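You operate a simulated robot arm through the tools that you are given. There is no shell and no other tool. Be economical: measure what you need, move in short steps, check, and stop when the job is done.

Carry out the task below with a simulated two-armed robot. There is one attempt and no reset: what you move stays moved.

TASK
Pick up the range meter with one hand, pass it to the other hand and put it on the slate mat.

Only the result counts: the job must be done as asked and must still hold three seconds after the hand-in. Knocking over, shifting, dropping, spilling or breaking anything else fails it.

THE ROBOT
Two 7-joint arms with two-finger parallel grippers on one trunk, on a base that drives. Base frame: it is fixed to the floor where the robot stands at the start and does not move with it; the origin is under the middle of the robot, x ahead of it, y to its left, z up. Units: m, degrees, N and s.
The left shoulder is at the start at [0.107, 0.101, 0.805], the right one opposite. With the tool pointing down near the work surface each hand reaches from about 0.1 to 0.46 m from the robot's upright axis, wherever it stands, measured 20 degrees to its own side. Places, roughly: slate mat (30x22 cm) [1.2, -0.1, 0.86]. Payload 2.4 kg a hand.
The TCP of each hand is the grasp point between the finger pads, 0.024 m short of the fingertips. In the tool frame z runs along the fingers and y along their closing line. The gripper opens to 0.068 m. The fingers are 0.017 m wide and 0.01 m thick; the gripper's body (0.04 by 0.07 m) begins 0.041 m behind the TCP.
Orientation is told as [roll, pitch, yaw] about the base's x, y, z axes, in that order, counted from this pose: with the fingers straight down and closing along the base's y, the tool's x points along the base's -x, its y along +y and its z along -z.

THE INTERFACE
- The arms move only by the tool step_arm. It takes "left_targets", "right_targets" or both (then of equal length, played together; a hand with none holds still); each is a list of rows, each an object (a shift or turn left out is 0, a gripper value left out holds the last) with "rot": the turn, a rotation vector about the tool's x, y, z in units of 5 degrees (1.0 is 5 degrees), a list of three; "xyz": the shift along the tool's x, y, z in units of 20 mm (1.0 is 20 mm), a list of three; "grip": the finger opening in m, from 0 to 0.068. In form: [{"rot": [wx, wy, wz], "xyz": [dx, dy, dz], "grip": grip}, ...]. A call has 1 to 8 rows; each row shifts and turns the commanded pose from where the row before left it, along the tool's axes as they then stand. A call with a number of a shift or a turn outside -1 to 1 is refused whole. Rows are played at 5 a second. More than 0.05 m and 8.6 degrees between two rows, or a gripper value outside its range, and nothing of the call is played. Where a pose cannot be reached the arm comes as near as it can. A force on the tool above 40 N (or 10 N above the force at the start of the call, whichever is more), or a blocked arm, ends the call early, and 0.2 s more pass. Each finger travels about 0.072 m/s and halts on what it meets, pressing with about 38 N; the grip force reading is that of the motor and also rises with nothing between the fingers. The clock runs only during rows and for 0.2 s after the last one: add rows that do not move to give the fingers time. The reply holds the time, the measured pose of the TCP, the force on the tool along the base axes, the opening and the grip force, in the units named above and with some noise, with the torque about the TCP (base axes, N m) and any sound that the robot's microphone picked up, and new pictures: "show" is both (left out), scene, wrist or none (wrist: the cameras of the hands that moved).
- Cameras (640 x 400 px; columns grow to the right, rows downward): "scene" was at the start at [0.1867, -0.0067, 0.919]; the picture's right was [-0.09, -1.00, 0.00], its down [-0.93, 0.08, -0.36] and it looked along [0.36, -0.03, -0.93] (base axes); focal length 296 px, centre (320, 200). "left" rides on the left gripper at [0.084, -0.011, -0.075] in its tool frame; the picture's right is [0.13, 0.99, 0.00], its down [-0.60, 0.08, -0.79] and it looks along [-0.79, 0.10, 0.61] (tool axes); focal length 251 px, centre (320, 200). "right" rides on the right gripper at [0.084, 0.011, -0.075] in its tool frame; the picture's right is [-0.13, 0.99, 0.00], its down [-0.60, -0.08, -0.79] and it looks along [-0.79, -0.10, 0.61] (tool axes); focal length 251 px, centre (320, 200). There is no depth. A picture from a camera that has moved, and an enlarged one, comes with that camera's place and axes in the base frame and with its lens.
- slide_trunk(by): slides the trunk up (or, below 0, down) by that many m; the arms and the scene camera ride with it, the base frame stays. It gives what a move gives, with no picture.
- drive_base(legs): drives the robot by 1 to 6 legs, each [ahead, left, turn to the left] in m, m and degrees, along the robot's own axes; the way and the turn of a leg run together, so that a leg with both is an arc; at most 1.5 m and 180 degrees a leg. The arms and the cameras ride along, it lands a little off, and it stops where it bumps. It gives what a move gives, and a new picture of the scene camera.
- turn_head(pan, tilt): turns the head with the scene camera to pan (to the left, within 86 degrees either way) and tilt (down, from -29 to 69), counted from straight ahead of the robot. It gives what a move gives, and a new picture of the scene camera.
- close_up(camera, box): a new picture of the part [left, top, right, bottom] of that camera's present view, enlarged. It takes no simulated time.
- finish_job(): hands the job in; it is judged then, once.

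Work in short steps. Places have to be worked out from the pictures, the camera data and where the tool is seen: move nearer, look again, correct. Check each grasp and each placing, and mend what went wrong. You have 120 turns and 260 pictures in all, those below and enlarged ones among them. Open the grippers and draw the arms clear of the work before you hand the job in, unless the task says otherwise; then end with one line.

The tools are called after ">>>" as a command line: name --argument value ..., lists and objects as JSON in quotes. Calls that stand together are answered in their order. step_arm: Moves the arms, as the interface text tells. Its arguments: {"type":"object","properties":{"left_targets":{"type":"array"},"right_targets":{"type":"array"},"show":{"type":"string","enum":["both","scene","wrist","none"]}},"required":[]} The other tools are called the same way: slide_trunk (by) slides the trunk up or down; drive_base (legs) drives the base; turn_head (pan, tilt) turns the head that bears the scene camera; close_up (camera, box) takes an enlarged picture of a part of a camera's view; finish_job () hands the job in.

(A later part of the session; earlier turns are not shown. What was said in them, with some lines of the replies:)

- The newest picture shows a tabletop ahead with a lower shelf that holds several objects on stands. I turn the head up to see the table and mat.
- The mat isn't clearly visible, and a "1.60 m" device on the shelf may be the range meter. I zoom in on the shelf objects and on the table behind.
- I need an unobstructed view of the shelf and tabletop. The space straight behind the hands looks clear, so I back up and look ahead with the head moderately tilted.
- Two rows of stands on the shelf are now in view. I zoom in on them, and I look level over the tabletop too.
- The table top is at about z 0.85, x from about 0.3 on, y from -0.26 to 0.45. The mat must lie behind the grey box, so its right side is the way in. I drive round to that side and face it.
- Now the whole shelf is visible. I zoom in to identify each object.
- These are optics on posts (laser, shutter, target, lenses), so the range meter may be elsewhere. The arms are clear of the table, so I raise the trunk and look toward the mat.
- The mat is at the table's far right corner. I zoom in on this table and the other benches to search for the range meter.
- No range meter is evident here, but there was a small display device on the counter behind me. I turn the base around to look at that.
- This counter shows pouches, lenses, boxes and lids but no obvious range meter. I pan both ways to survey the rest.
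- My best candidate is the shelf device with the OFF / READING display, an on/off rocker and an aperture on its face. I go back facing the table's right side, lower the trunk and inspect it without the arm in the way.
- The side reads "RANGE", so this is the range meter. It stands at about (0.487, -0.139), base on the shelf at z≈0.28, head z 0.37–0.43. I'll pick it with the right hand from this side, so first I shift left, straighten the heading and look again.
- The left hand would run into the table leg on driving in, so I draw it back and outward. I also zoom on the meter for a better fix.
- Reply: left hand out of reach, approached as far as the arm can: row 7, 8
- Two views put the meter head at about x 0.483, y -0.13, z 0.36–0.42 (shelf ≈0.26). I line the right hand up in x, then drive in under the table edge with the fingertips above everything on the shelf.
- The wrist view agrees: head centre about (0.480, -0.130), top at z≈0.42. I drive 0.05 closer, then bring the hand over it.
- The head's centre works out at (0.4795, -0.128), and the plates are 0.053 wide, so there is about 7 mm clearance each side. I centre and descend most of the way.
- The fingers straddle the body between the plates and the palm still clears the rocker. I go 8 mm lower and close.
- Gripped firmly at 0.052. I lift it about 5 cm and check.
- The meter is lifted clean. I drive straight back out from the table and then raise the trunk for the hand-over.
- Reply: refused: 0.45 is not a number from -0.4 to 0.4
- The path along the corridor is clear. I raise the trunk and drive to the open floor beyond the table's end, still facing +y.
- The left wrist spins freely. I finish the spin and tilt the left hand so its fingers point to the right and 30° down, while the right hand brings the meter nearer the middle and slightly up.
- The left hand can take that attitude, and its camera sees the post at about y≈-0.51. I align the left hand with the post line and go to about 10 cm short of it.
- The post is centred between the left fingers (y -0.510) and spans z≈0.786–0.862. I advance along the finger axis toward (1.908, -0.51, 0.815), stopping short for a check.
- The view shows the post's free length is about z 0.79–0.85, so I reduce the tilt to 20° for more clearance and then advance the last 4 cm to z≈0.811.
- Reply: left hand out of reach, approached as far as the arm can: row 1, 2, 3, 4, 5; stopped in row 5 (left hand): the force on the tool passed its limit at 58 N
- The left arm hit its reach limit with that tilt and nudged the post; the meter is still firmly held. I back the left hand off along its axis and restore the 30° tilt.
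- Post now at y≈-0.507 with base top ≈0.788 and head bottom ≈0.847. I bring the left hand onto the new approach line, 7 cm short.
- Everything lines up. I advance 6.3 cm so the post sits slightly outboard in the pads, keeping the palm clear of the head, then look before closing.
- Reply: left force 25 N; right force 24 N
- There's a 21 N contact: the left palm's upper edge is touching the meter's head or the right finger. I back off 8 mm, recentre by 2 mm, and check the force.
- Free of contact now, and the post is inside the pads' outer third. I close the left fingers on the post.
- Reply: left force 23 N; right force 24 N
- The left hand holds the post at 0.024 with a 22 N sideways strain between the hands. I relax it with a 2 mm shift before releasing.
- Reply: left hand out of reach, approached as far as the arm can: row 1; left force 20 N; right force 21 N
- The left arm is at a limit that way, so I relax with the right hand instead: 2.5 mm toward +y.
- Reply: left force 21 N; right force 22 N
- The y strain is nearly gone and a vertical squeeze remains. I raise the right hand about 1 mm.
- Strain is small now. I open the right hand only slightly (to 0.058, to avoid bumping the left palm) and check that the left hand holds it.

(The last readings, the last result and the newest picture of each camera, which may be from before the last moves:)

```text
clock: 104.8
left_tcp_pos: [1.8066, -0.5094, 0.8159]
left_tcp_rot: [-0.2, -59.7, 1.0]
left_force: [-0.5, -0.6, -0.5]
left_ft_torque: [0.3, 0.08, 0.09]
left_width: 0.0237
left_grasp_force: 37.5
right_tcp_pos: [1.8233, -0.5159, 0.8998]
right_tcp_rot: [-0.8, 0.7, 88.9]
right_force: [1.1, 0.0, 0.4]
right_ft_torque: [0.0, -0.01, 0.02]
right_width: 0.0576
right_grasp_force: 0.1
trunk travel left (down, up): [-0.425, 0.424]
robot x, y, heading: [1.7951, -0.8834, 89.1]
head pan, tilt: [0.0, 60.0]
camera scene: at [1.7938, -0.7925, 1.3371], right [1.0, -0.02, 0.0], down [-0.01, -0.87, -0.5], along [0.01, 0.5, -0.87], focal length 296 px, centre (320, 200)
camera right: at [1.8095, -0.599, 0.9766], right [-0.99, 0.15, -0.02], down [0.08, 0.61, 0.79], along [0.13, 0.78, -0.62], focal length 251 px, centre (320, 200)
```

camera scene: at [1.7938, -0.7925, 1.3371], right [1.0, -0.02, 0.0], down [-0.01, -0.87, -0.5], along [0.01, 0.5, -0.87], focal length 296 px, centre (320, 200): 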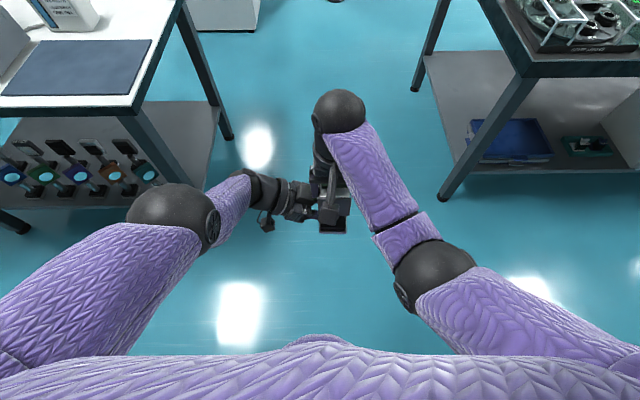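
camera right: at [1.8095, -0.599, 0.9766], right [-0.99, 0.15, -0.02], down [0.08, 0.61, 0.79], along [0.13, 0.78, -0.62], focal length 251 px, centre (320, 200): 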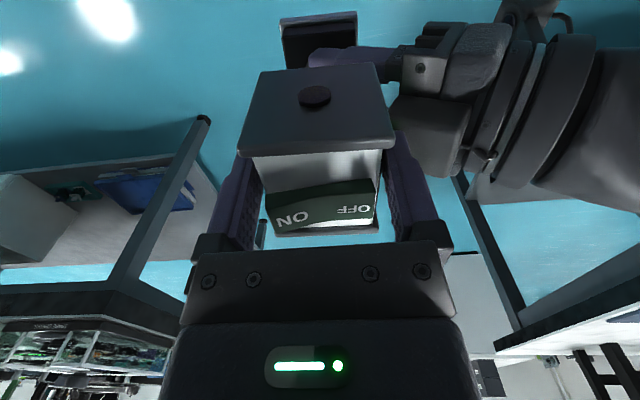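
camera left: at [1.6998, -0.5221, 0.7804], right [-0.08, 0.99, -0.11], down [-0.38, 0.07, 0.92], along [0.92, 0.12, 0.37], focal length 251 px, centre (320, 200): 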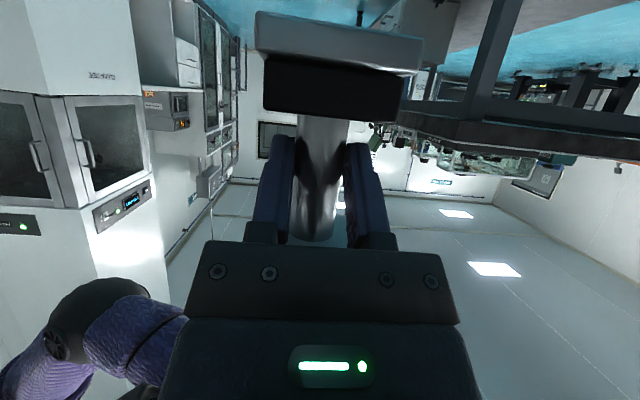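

The meter didn't drop. I raise the right hand carefully and watch.

>>> step_arm --right_targets '[{"xyz": [0, 0, -0.5]}, {"xyz": [0, 0, -0.5]}, {"xyz": [0, 0, -1]}, {}]' --show "both"

```text
clock: 105.8
left_tcp_pos: [1.8064, -0.5105, 0.8155]
left_tcp_rot: [0.0, -59.7, 1.0]
left_force: [-0.3, 0.8, 0.4]
left_ft_torque: [0.01, 0.06, -0.01]
left_width: 0.0238
left_grasp_force: 38.1
right_tcp_pos: [1.8222, -0.5157, 0.9426]
right_tcp_rot: [-1.0, 0.7, 89.0]
right_force: [1.0, 1.0, -0.2]
right_ft_torque: [0.02, 0.04, -0.01]
right_width: 0.0578
right_grasp_force: 0.1
trunk travel left (down, up): [-0.425, 0.424]
robot x, y, heading: [1.7921, -0.8843, 89.6]
head pan, tilt: [0.0, 60.0]
camera scene: at [1.7938, -0.7925, 1.3371], right [1.0, -0.02, 0.0], down [-0.01, -0.87, -0.5], along [0.01, 0.5, -0.87], focal length 296 px, centre (320, 200)
camera right: at [1.8093, -0.5985, 1.0174], right [-0.99, 0.15, -0.02], down [0.08, 0.61, 0.79], along [0.13, 0.78, -0.62], focal length 251 px, centre (320, 200)
```

scene: 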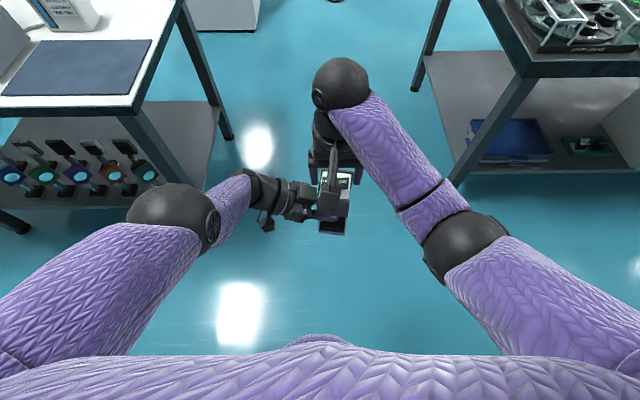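
right: 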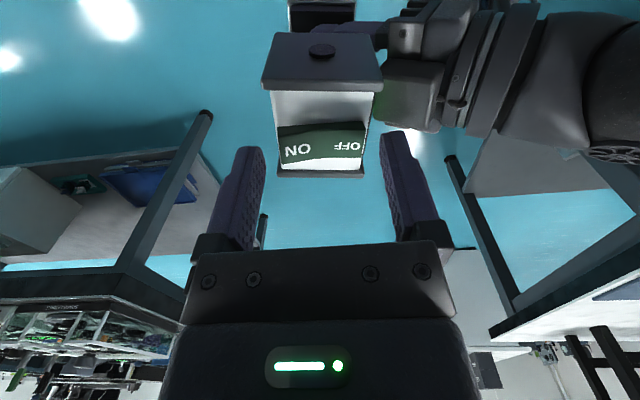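

The left hand holds the meter alone; the pass is done. I move the right hand up and away to its own side.

>>> step_arm --right_targets '[{"xyz": [0, 0, -1], "grip": 0.068}, {"xyz": [0, 0, -1]}, {"xyz": [0, -1, -0.5]}, {"xyz": [0.5, -1, 0]}, {"xyz": [1, -1, 0]}, {"xyz": [1, -1, 0]}, {"xyz": [1, -1, 0]}, {"xyz": [1, -1, 0]}]' --show "none"

>>> close_up --camera "scene" --box '[0, 0, 640, 400]'

>>> close_up --camera "left" --box '[0, 0, 640, 400]'

```text
clock: 107.7
left_tcp_pos: [1.8067, -0.5107, 0.8159]
left_tcp_rot: [-0.1, -59.7, 0.9]
left_force: [0.3, -0.6, -0.1]
left_ft_torque: [-0.02, 0.1, 0.02]
left_width: 0.0242
left_grasp_force: 38.2
right_tcp_pos: [1.939, -0.6074, 0.9928]
right_tcp_rot: [-1.0, 0.7, 88.7]
right_force: [0.3, 1.1, 0.2]
right_ft_torque: [-0.01, 0.01, 0.01]
right_width: 0.068
right_grasp_force: 0.1
trunk travel left (down, up): [-0.425, 0.424]
robot x, y, heading: [1.7904, -0.8845, 89.2]
head pan, tilt: [0.0, 60.0]
```

```text
1.00 times, centred on (320, 200) of scene (not enlarged: the box is as wide or as high as the picture)
camera zoom: at [1.794, -0.7927, 1.3372], right [1.0, -0.02, 0.0], down [-0.01, -0.87, -0.5], along [0.01, 0.5, -0.87], focal length 296 px, centre (320, 200)
```

zoom: 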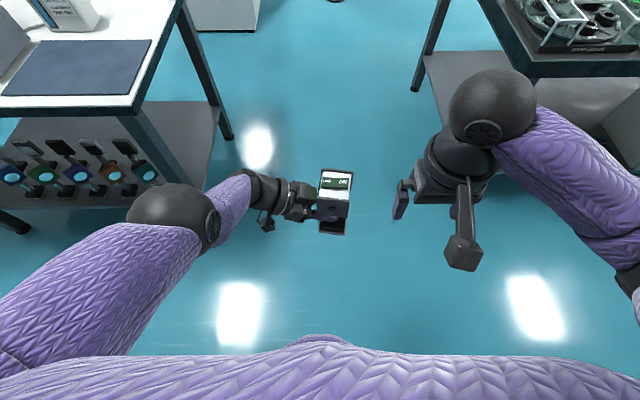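

```text
1.00 times, centred on (320, 200) of left (not enlarged: the box is as wide or as high as the picture)
camera zoom: at [1.6999, -0.5219, 0.7807], right [-0.08, 0.99, -0.11], down [-0.38, 0.07, 0.92], along [0.92, 0.12, 0.37], focal length 251 px, centre (320, 200)
```

zoom: 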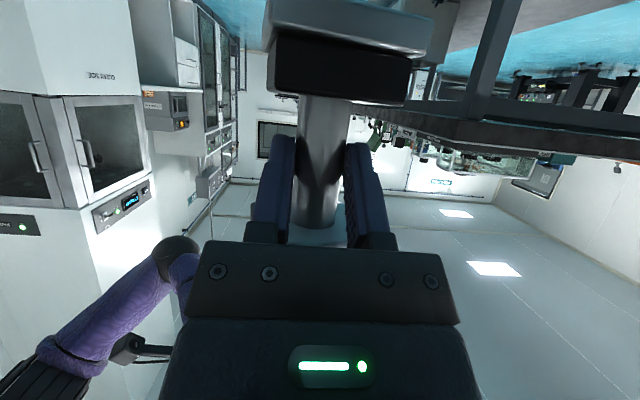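

The base looks slightly shifted in the left view, so I check whether the meter tipped in the grasp.

>>> close_up --camera "scene" --box '[240, 140, 400, 240]'

>>> close_up --camera "right" --box '[0, 0, 640, 400]'

```text
4.00 times, centred on (320, 190) of scene
camera zoom: at [1.794, -0.7927, 1.3372], right [1.0, -0.02, 0.0], down [-0.01, -0.87, -0.5], along [0.01, 0.5, -0.87], focal length 1186 px, centre (320, 240)
```

zoom: 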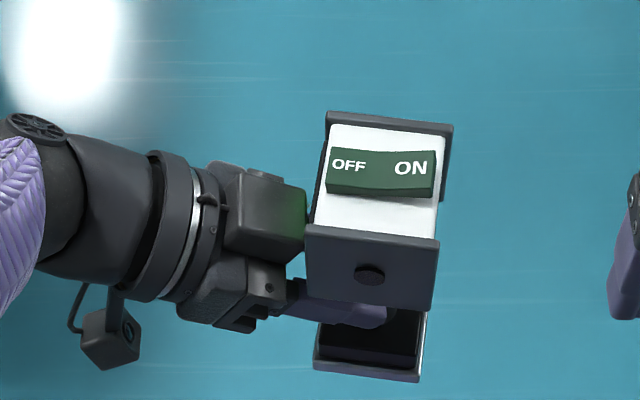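

```text
1.00 times, centred on (320, 200) of right (not enlarged: the box is as wide or as high as the picture)
camera zoom: at [1.9264, -0.69, 1.0696], right [-0.99, 0.15, -0.02], down [0.08, 0.61, 0.79], along [0.13, 0.78, -0.62], focal length 251 px, centre (320, 200)
```

zoom: 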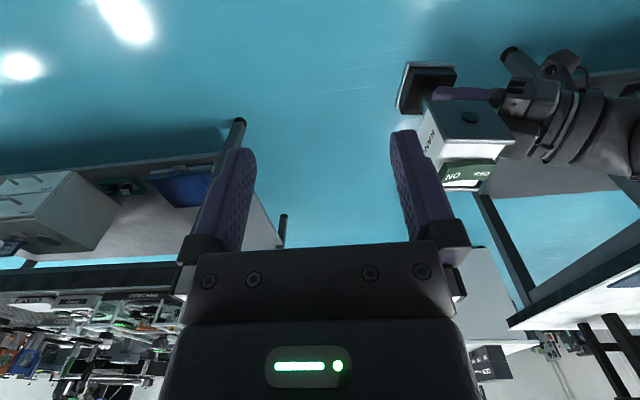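

The meter stands upright (head above base), only yawed about 7°, which is fine. I raise the trunk and test extending the left hand forward 6 cm for more reach.

>>> slide_trunk --by 0.17

>>> step_arm --left_targets '[{"xyz": [0, 1, 0]}, {"xyz": [0, 1, 0]}, {"xyz": [0, 1, 0]}, {}]' --show "scene"

```text
clock: 109.6
left_tcp_pos: [1.8063, -0.5077, 0.9955]
left_tcp_rot: [2.9, -59.6, -1.6]
left_force: [0.1, 0.2, -4.6]
left_ft_torque: [-0.02, 0.11, 0.0]
left_width: 0.024
left_grasp_force: 37.7
right_tcp_pos: [1.939, -0.6077, 1.1645]
right_tcp_rot: [-0.9, 0.9, 88.9]
right_force: [0.3, -0.5, -0.3]
right_ft_torque: [0.01, -0.02, 0.03]
right_width: 0.0681
right_grasp_force: 0.1
trunk travel left (down, up): [-0.595, 0.254]
robot x, y, heading: [1.7891, -0.8857, 89.2]
head pan, tilt: [0.0, 60.0]
```

```text
clock: 110.6
left_tcp_pos: [1.809, -0.4854, 1.0243]
left_tcp_rot: [2.9, -59.7, -1.6]
left_force: [-0.6, -0.4, -4.6]
left_ft_torque: [0.03, 0.08, -0.02]
left_width: 0.0239
left_grasp_force: 37.6
left hand out of reach, approached as far as the arm can: row 1, 2, 3
right_tcp_pos: [1.9387, -0.6084, 1.1639]
right_tcp_rot: [-0.9, 0.9, 89.0]
right_force: [-0.4, -0.5, 0.1]
right_ft_torque: [0.02, 0.03, -0.01]
right_width: 0.0682
right_grasp_force: 0.0
trunk travel left (down, up): [-0.595, 0.254]
robot x, y, heading: [1.7865, -0.8876, 89.0]
head pan, tilt: [0.0, 60.0]
camera scene: at [1.7936, -0.8067, 1.5078], right [1.0, -0.02, 0.0], down [-0.01, -0.87, -0.5], along [0.01, 0.5, -0.87], focal length 296 px, centre (320, 200)
```

scene: 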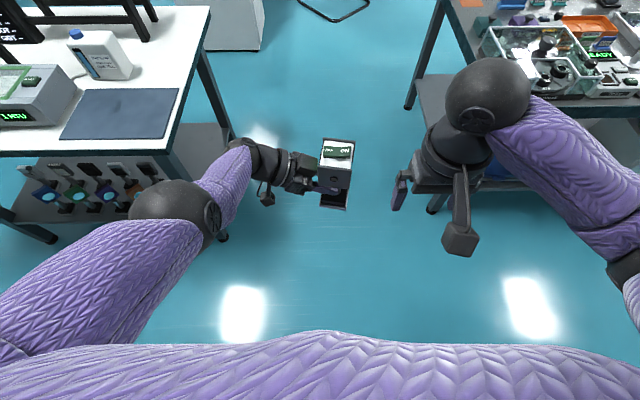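

The arm is at a limit reaching across the body, and tilted 3°. I move the left hand 8 cm to its own side, where it had freedom, and remove the tilt.

>>> step_arm --left_targets '[{"xyz": [0.5, 0, -0.87]}, {"xyz": [0.5, 0, -0.87]}, {"xyz": [0.5, 0, -0.87]}, {"xyz": [0.5, 0, -0.87]}, {"rot": [0.15, 0, -0.25]}, {"rot": [0.15, 0, -0.25]}, {}]' --show "none"

```text
clock: 112.2
left_tcp_pos: [1.7287, -0.4896, 1.0259]
left_tcp_rot: [-2.9, -59.7, 3.3]
left_force: [-0.2, 0.8, -5.2]
left_ft_torque: [0.02, 0.07, -0.02]
left_width: 0.0237
left_grasp_force: 37.8
right_tcp_pos: [1.9385, -0.6074, 1.1644]
right_tcp_rot: [-0.9, 0.7, 88.9]
right_force: [0.1, -0.7, 0.5]
right_ft_torque: [-0.02, 0.01, 0.0]
right_width: 0.0679
right_grasp_force: 0.1
trunk travel left (down, up): [-0.595, 0.254]
robot x, y, heading: [1.795, -0.8859, 89.3]
head pan, tilt: [0.0, 60.0]
```

I overcorrected (the axes mix near this pitch), so I take back half.

>>> step_arm --left_targets '[{"rot": [-0.145, 0, 0.25]}, {}]' --show "scene"

>>> close_up --camera "scene" --box '[0, 40, 240, 190]'

```text
clock: 112.8
left_tcp_pos: [1.7283, -0.4877, 1.0248]
left_tcp_rot: [0.0, -59.7, 0.8]
left_force: [-0.6, 0.7, -4.9]
left_ft_torque: [-0.01, 0.08, 0.03]
left_width: 0.024
left_grasp_force: 37.9
right_tcp_pos: [1.9397, -0.6077, 1.1645]
right_tcp_rot: [-1.0, 0.7, 88.9]
right_force: [-0.7, 0.1, 0.0]
right_ft_torque: [0.01, -0.02, -0.01]
right_width: 0.0678
right_grasp_force: 0.0
trunk travel left (down, up): [-0.595, 0.254]
robot x, y, heading: [1.7915, -0.8864, 89.2]
head pan, tilt: [0.0, 60.0]
camera scene: at [1.7935, -0.8064, 1.5077], right [1.0, -0.02, 0.0], down [-0.01, -0.87, -0.5], along [0.01, 0.5, -0.87], focal length 296 px, centre (320, 200)
```

scene: 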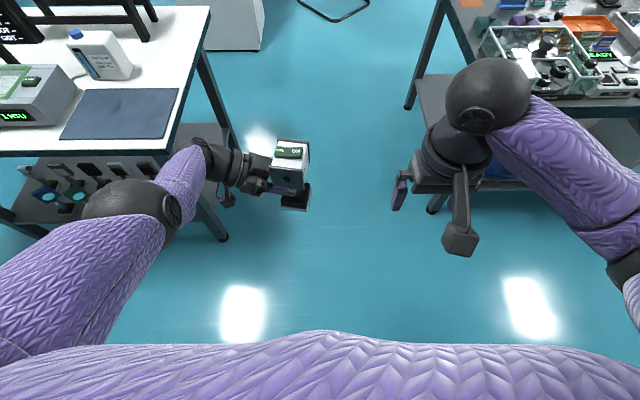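

```text
2.67 times, centred on (120, 115) of scene
camera zoom: at [1.7935, -0.8064, 1.5077], right [1.0, -0.02, 0.0], down [-0.01, -0.87, -0.5], along [0.01, 0.5, -0.87], focal length 791 px, centre (853, 427)
```

zoom: 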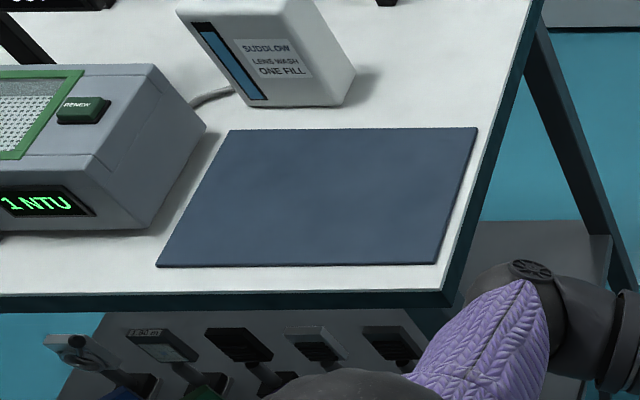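

Mat spans x 1.06–1.357, y -0.224 to -0.009; I aim the meter at about (1.28, -0.16). I drive ahead a bit, turn to face -x, and check the pose.

>>> drive_base --legs '[[0.3, 0, 0], [0, 0, 90.8]]'

```text
clock: 118.7
left_tcp_pos: [1.3978, -0.6561, 1.024]
left_tcp_rot: [0.0, -59.7, 91.7]
left_force: [-0.6, 0.0, -5.6]
left_ft_torque: [-0.11, 0.01, 0.0]
left_width: 0.0242
left_grasp_force: 38.1
right_tcp_pos: [1.5145, -0.4436, 1.1643]
right_tcp_rot: [-0.9, 0.9, 179.8]
right_force: [-0.4, -0.6, -0.2]
right_ft_torque: [-0.01, -0.03, 0.0]
right_width: 0.0682
right_grasp_force: 0.0
trunk travel left (down, up): [-0.595, 0.254]
robot x, y, heading: [1.796, -0.587, -180.1]
head pan, tilt: [0.0, 60.0]
camera scene: at [1.7156, -0.5887, 1.5077], right [0.0, 1.0, 0.0], down [0.87, 0.0, -0.5], along [-0.5, 0.0, -0.87], focal length 296 px, centre (320, 200)
```

scene: 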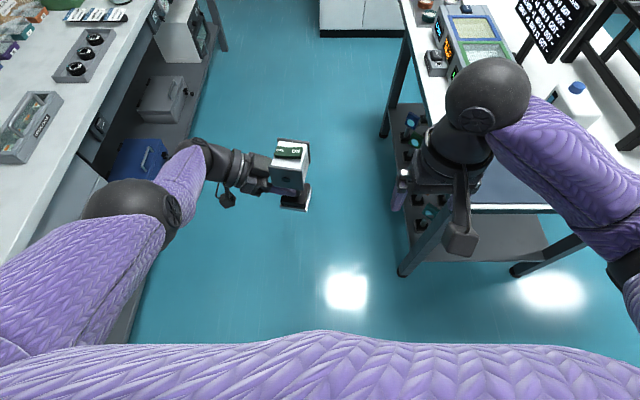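

Clear so far. I strafe right 0.48 to bring the meter alongside the mat, still short of it in x, then look.

>>> drive_base --legs '[[0, -0.48, 0]]'

```text
clock: 121.5
left_tcp_pos: [1.3971, -0.1722, 1.0243]
left_tcp_rot: [0.0, -59.6, 91.8]
left_force: [0.3, -0.5, -5.0]
left_ft_torque: [-0.09, -0.03, 0.01]
left_width: 0.0236
left_grasp_force: 37.6
right_tcp_pos: [1.5153, 0.0421, 1.1635]
right_tcp_rot: [-0.8, 0.9, 179.7]
right_force: [-0.3, 0.2, 0.3]
right_ft_torque: [0.01, -0.02, 0.0]
right_width: 0.0681
right_grasp_force: 0.0
trunk travel left (down, up): [-0.595, 0.254]
robot x, y, heading: [1.7972, -0.1021, 179.9]
head pan, tilt: [0.0, 60.0]
camera scene: at [1.7159, -0.1047, 1.5077], right [0.0, 1.0, 0.0], down [0.87, 0.0, -0.5], along [-0.5, 0.0, -0.87], focal length 296 px, centre (320, 200)
```

scene: 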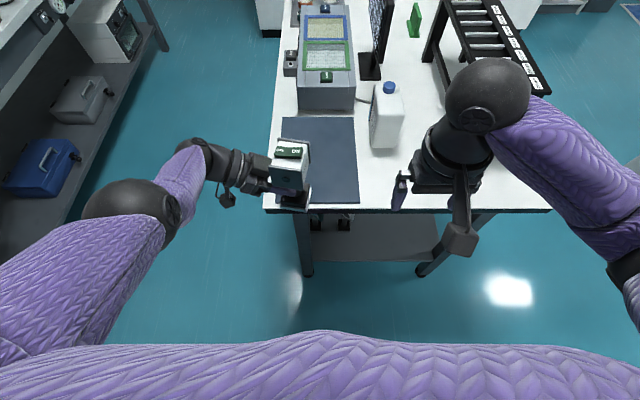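

The meter is in line with the mat in y. I drive ahead 0.115 so it comes over the mat.

>>> drive_base --legs '[[0.115, 0, 0]]'

>>> close_up --camera "scene" --box '[180, 100, 420, 250]'

>>> close_up --camera "left" --box '[0, 0, 640, 400]'

```text
clock: 122.8
left_tcp_pos: [1.2813, -0.1711, 1.0245]
left_tcp_rot: [-0.1, -59.6, 91.8]
left_force: [-0.3, -1.3, -5.4]
left_ft_torque: [-0.08, -0.01, -0.02]
left_width: 0.024
left_grasp_force: 37.6
right_tcp_pos: [1.3992, 0.041, 1.1635]
right_tcp_rot: [-0.9, 0.8, 179.6]
right_force: [0.1, 0.3, -0.4]
right_ft_torque: [0.02, -0.03, 0.02]
right_width: 0.068
right_grasp_force: 0.0
trunk travel left (down, up): [-0.595, 0.254]
robot x, y, heading: [1.6845, -0.1025, 180.0]
head pan, tilt: [0.0, 60.0]
camera scene: at [1.5997, -0.105, 1.5076], right [0.0, 1.0, 0.0], down [0.87, 0.0, -0.5], along [-0.5, 0.0, -0.87], focal length 296 px, centre (320, 200)
```

scene: 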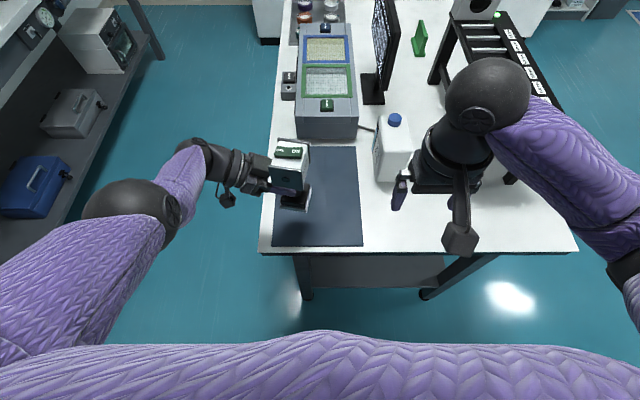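

```text
2.67 times, centred on (300, 175) of scene
camera zoom: at [1.5997, -0.105, 1.5076], right [0.0, 1.0, 0.0], down [0.87, 0.0, -0.5], along [-0.5, 0.0, -0.87], focal length 791 px, centre (373, 267)
```

zoom: 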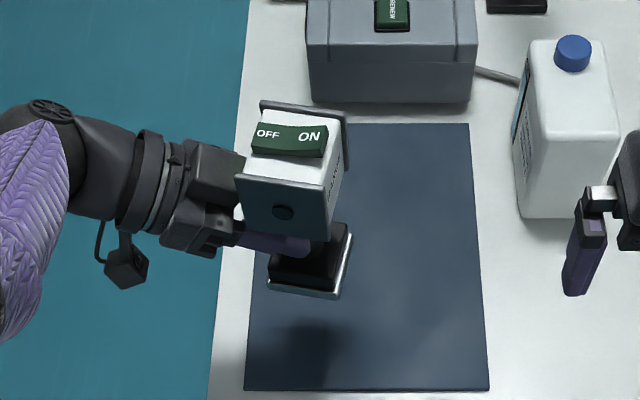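

```text
1.00 times, centred on (320, 200) of left (not enlarged: the box is as wide or as high as the picture)
camera zoom: at [1.296, -0.2769, 0.9895], right [-0.99, -0.09, -0.11], down [-0.07, -0.38, 0.92], along [-0.13, 0.92, 0.37], focal length 251 px, centre (320, 200)
```

zoom: 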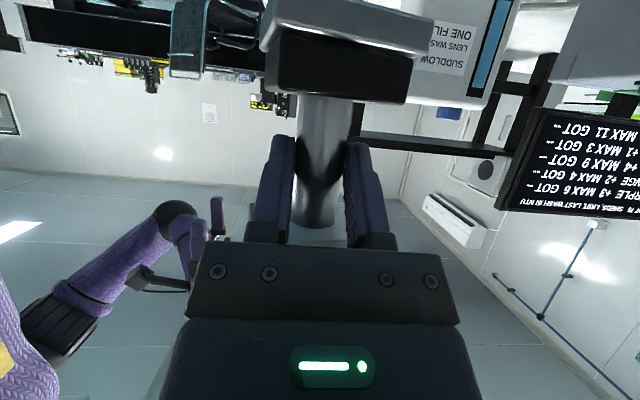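

The meter is over the mat with its base near (1.28, -0.158), upright within about 3°. I lower the trunk 8.5 cm and re-measure.

>>> slide_trunk --by -0.085

>>> close_up --camera "scene" --box '[200, 100, 400, 225]'

>>> close_up --camera "left" --box '[0, 0, 640, 400]'

```text
clock: 124.0
left_tcp_pos: [1.2826, -0.1704, 0.9398]
left_tcp_rot: [0.0, -59.6, 91.6]
left_force: [-0.5, -0.1, -4.5]
left_ft_torque: [-0.11, 0.02, -0.02]
left_width: 0.0237
left_grasp_force: 37.9
right_tcp_pos: [1.3996, 0.0423, 1.0795]
right_tcp_rot: [-1.0, 0.7, 179.7]
right_force: [-0.2, -0.3, 1.2]
right_ft_torque: [0.0, 0.03, -0.01]
right_width: 0.0679
right_grasp_force: 0.0
trunk travel left (down, up): [-0.51, 0.339]
robot x, y, heading: [1.6795, -0.1051, 180.1]
head pan, tilt: [0.0, 60.0]
```

```text
3.20 times, centred on (300, 162) of scene
camera zoom: at [1.5962, -0.105, 1.4226], right [0.0, 1.0, 0.0], down [0.87, 0.0, -0.5], along [-0.5, 0.0, -0.87], focal length 949 px, centre (384, 320)
```

zoom: 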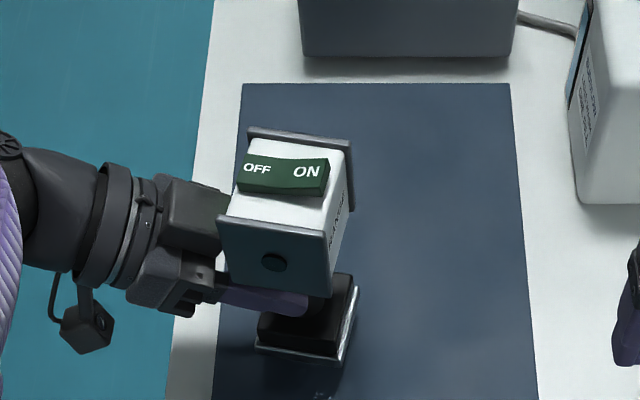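

```text
1.00 times, centred on (320, 200) of left (not enlarged: the box is as wide or as high as the picture)
camera zoom: at [1.2971, -0.2768, 0.9052], right [-0.99, -0.09, -0.11], down [-0.07, -0.38, 0.92], along [-0.13, 0.92, 0.37], focal length 251 px, centre (320, 200)
```

zoom: 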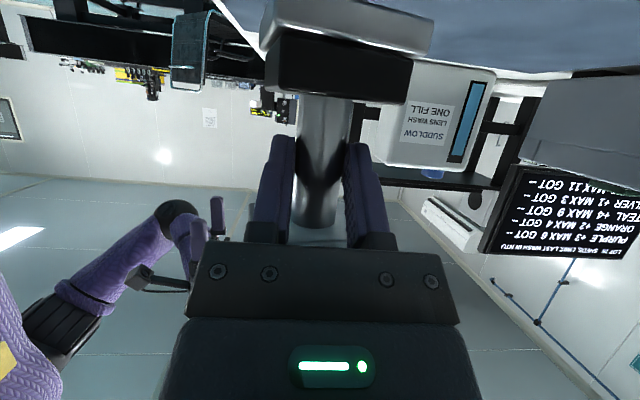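

Still over the mat with margin. I lower 1.2 cm and watch the vertical force.

>>> slide_trunk --by -0.012

>>> close_up --camera "scene" --box '[240, 150, 340, 212]'

```text
clock: 124.6
left_tcp_pos: [1.284, -0.1713, 0.9283]
left_tcp_rot: [-0.1, -59.7, 91.7]
left_force: [0.0, 0.2, -5.7]
left_ft_torque: [-0.12, 0.01, 0.02]
left_width: 0.0238
left_grasp_force: 38.1
right_tcp_pos: [1.4004, 0.042, 1.0676]
right_tcp_rot: [-1.0, 0.7, 179.6]
right_force: [0.8, 0.0, 0.0]
right_ft_torque: [-0.04, 0.01, 0.02]
right_width: 0.068
right_grasp_force: 0.0
trunk travel left (down, up): [-0.498, 0.351]
robot x, y, heading: [1.6813, -0.1041, 180.1]
head pan, tilt: [0.0, 60.0]
```

```text
6.40 times, centred on (290, 181) of scene
camera zoom: at [1.5953, -0.105, 1.4105], right [0.0, 1.0, 0.0], down [0.87, 0.0, -0.5], along [-0.5, 0.0, -0.87], focal length 1898 px, centre (512, 322)
```

zoom: 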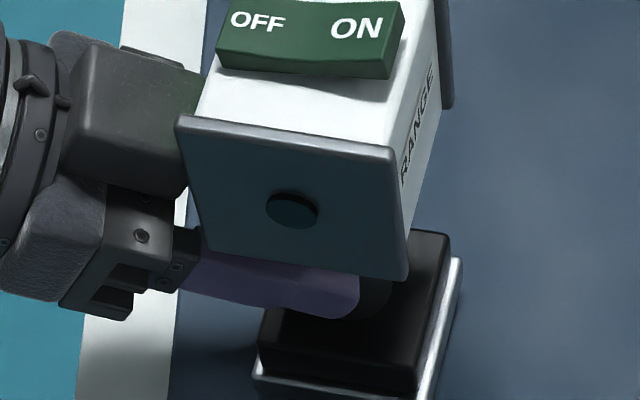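

No contact yet. I go on in 4 mm steps.

>>> slide_trunk --by -0.004

>>> slide_trunk --by -0.003

```text
clock: 125.1
left_tcp_pos: [1.2834, -0.1709, 0.9226]
left_tcp_rot: [0.0, -59.7, 91.6]
left_force: [0.3, 1.1, -4.9]
left_ft_torque: [-0.07, 0.01, 0.0]
left_width: 0.0236
left_grasp_force: 37.9
right_tcp_pos: [1.3997, 0.041, 1.0626]
right_tcp_rot: [-0.9, 0.9, 179.6]
right_force: [0.1, -0.9, -0.4]
right_ft_torque: [0.01, -0.02, 0.04]
right_width: 0.0681
right_grasp_force: 0.1
trunk travel left (down, up): [-0.494, 0.355]
robot x, y, heading: [1.6802, -0.1053, 179.8]
head pan, tilt: [0.0, 60.0]
```

```text
clock: 125.6
left_tcp_pos: [1.2835, -0.1715, 0.9221]
left_tcp_rot: [0.3, -59.8, 91.5]
left_force: [0.8, -2.4, 11.0]
left_ft_torque: [-0.45, -0.37, -0.06]
left_width: 0.0239
left_grasp_force: 37.7
right_tcp_pos: [1.4018, 0.0403, 1.0598]
right_tcp_rot: [-0.9, 0.8, 179.5]
right_force: [0.0, 0.1, -0.3]
right_ft_torque: [0.01, -0.03, -0.02]
right_width: 0.0682
right_grasp_force: 0.1
trunk travel left (down, up): [-0.491, 0.358]
robot x, y, heading: [1.6814, -0.1027, 180.0]
head pan, tilt: [0.0, 60.0]
```

Contact at the expected height (base down, net about 16 N). I open the left fingers gradually.

>>> step_arm --left_targets '[{"grip": 0.027}, {"grip": 0.03}, {"grip": 0.036}, {"grip": 0.045}, {}]' --show "both"

>>> close_up --camera "scene" --box '[240, 130, 352, 200]'

```text
clock: 126.8
left_tcp_pos: [1.2827, -0.1711, 0.9198]
left_tcp_rot: [-0.1, -59.8, 91.6]
left_force: [-0.4, -0.1, -0.2]
left_ft_torque: [-0.02, -0.01, 0.0]
left_width: 0.0448
left_grasp_force: 0.0
right_tcp_pos: [1.401, 0.0417, 1.0599]
right_tcp_rot: [-0.9, 0.7, 179.6]
right_force: [0.5, 0.7, -1.3]
right_ft_torque: [-0.02, -0.02, -0.02]
right_width: 0.0681
right_grasp_force: 0.1
trunk travel left (down, up): [-0.491, 0.358]
robot x, y, heading: [1.681, -0.105, 179.8]
head pan, tilt: [0.0, 60.0]
camera scene: at [1.5948, -0.1049, 1.4035], right [0.0, 1.0, 0.0], down [0.87, 0.0, -0.5], along [-0.5, 0.0, -0.87], focal length 296 px, centre (320, 200)
camera left: at [1.2973, -0.2769, 0.8861], right [-0.99, -0.09, -0.11], down [-0.07, -0.38, 0.92], along [-0.13, 0.92, 0.37], focal length 251 px, centre (320, 200)
```

scene: 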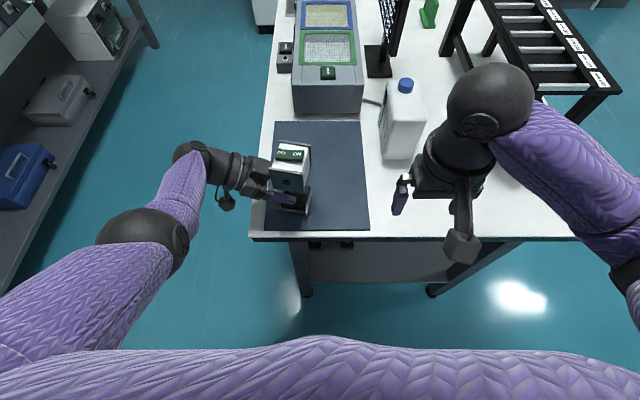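
left: 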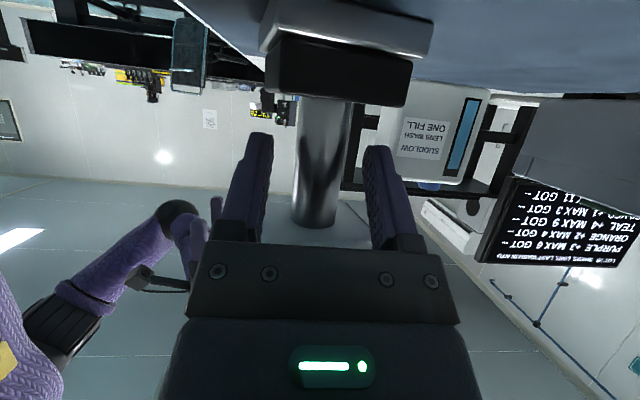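

```text
5.71 times, centred on (296, 165) of scene
camera zoom: at [1.5948, -0.1049, 1.4035], right [0.0, 1.0, 0.0], down [0.87, 0.0, -0.5], along [-0.5, 0.0, -0.87], focal length 1694 px, centre (457, 400)
```

zoom: 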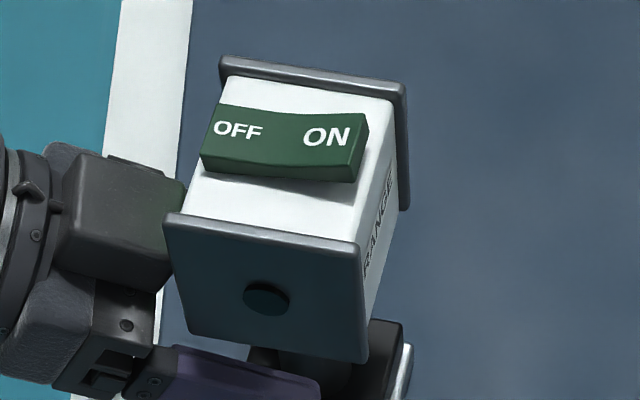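

Released, no forces, meter standing. I withdraw the left hand back along its own axis.

>>> step_arm --left_targets '[{"grip": 0.062}, {"xyz": [0, 0, -0.5]}, {"xyz": [0, 0, -1]}, {"xyz": [0, 0, -1]}, {"xyz": [0, 0, -1]}, {"xyz": [0, 0, -1]}, {"xyz": [0, 0, -1]}, {}]' --show "both"

```text
clock: 128.6
left_tcp_pos: [1.2853, -0.2665, 0.9765]
left_tcp_rot: [0.0, -59.8, 91.7]
left_force: [0.2, 0.3, -0.4]
left_ft_torque: [0.0, 0.02, -0.01]
left_width: 0.062
left_grasp_force: 0.1
right_tcp_pos: [1.3993, 0.0416, 1.0603]
right_tcp_rot: [-0.8, 0.8, 179.6]
right_force: [-0.6, 0.6, 1.4]
right_ft_torque: [0.03, 0.0, 0.02]
right_width: 0.0679
right_grasp_force: 0.0
trunk travel left (down, up): [-0.491, 0.358]
robot x, y, heading: [1.6844, -0.1044, 179.9]
head pan, tilt: [0.0, 60.0]
camera scene: at [1.5949, -0.105, 1.4035], right [0.0, 1.0, 0.0], down [0.87, 0.0, -0.5], along [-0.5, 0.0, -0.87], focal length 296 px, centre (320, 200)
camera left: at [1.2999, -0.372, 0.9418], right [-0.99, -0.09, -0.11], down [-0.07, -0.38, 0.92], along [-0.13, 0.92, 0.37], focal length 251 px, centre (320, 200)
```

scene: 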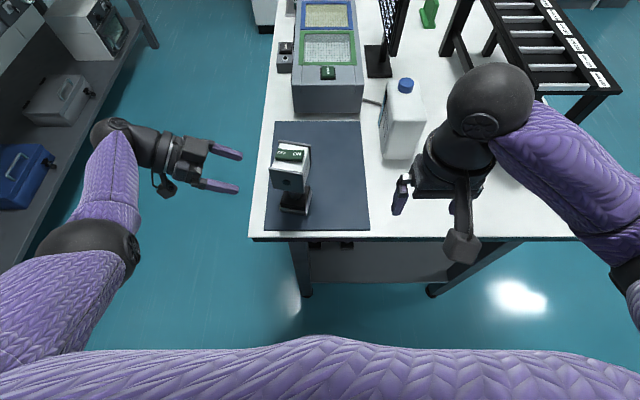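
left: 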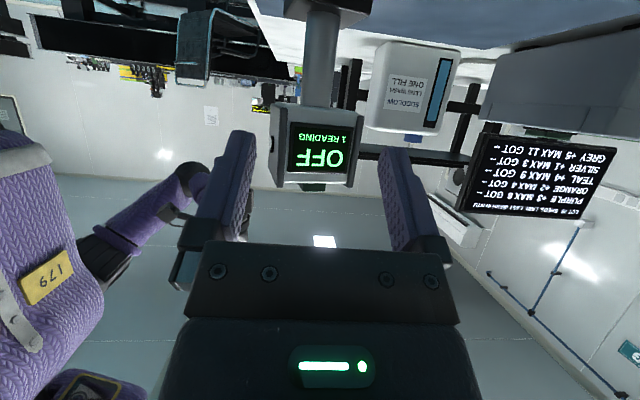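

The meter stands upright on the mat, still OFF. I back the robot away so both arms are clear and take a last look.

>>> drive_base --legs '[[-0.3, 0, 0]]'

>>> close_up --camera "scene" --box '[220, 40, 420, 165]'

```text
clock: 130.7
left_tcp_pos: [1.5857, -0.268, 0.977]
left_tcp_rot: [0.0, -59.8, 91.6]
left_force: [-0.8, 0.0, -0.2]
left_ft_torque: [0.0, -0.06, 0.02]
left_width: 0.0621
left_grasp_force: 0.1
right_tcp_pos: [1.7009, 0.0407, 1.0599]
right_tcp_rot: [-0.9, 0.8, 179.7]
right_force: [0.1, 1.1, 0.4]
right_ft_torque: [0.02, 0.02, 0.01]
right_width: 0.068
right_grasp_force: 0.0
trunk travel left (down, up): [-0.491, 0.358]
robot x, y, heading: [1.9796, -0.1048, 179.5]
head pan, tilt: [0.0, 60.0]
camera scene: at [1.8957, -0.1057, 1.4036], right [0.0, 1.0, 0.0], down [0.87, 0.0, -0.5], along [-0.5, 0.0, -0.87], focal length 296 px, centre (320, 200)
```

scene: 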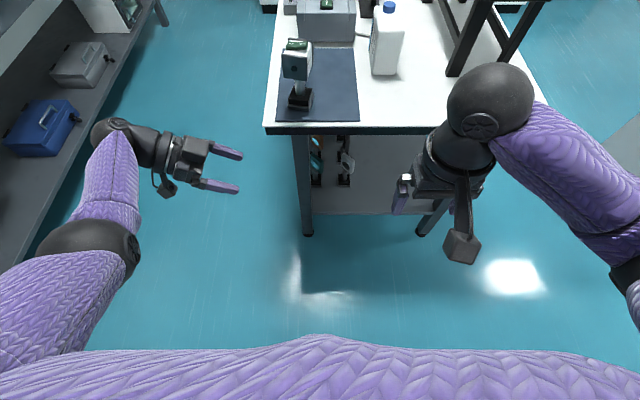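

```text
3.20 times, centred on (320, 102) of scene
camera zoom: at [1.8957, -0.1057, 1.4036], right [0.0, 1.0, 0.0], down [0.87, 0.0, -0.5], along [-0.5, 0.0, -0.87], focal length 949 px, centre (320, 512)
```

zoom: 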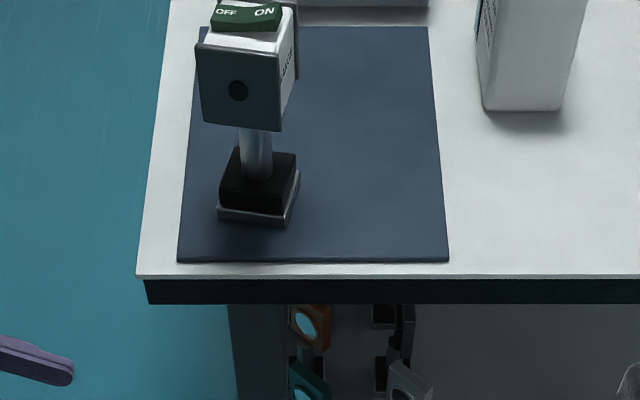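

The meter stands fully on the slate mat, both grippers are open and the arms are clear. I hand in the job.

>>> finish_job

```text
The job is handed in.
```

The right hand picked up the range meter and passed it to the left, which set it upright on the slate mat. Nothing else was visibly disturbed, and I have handed the job in.
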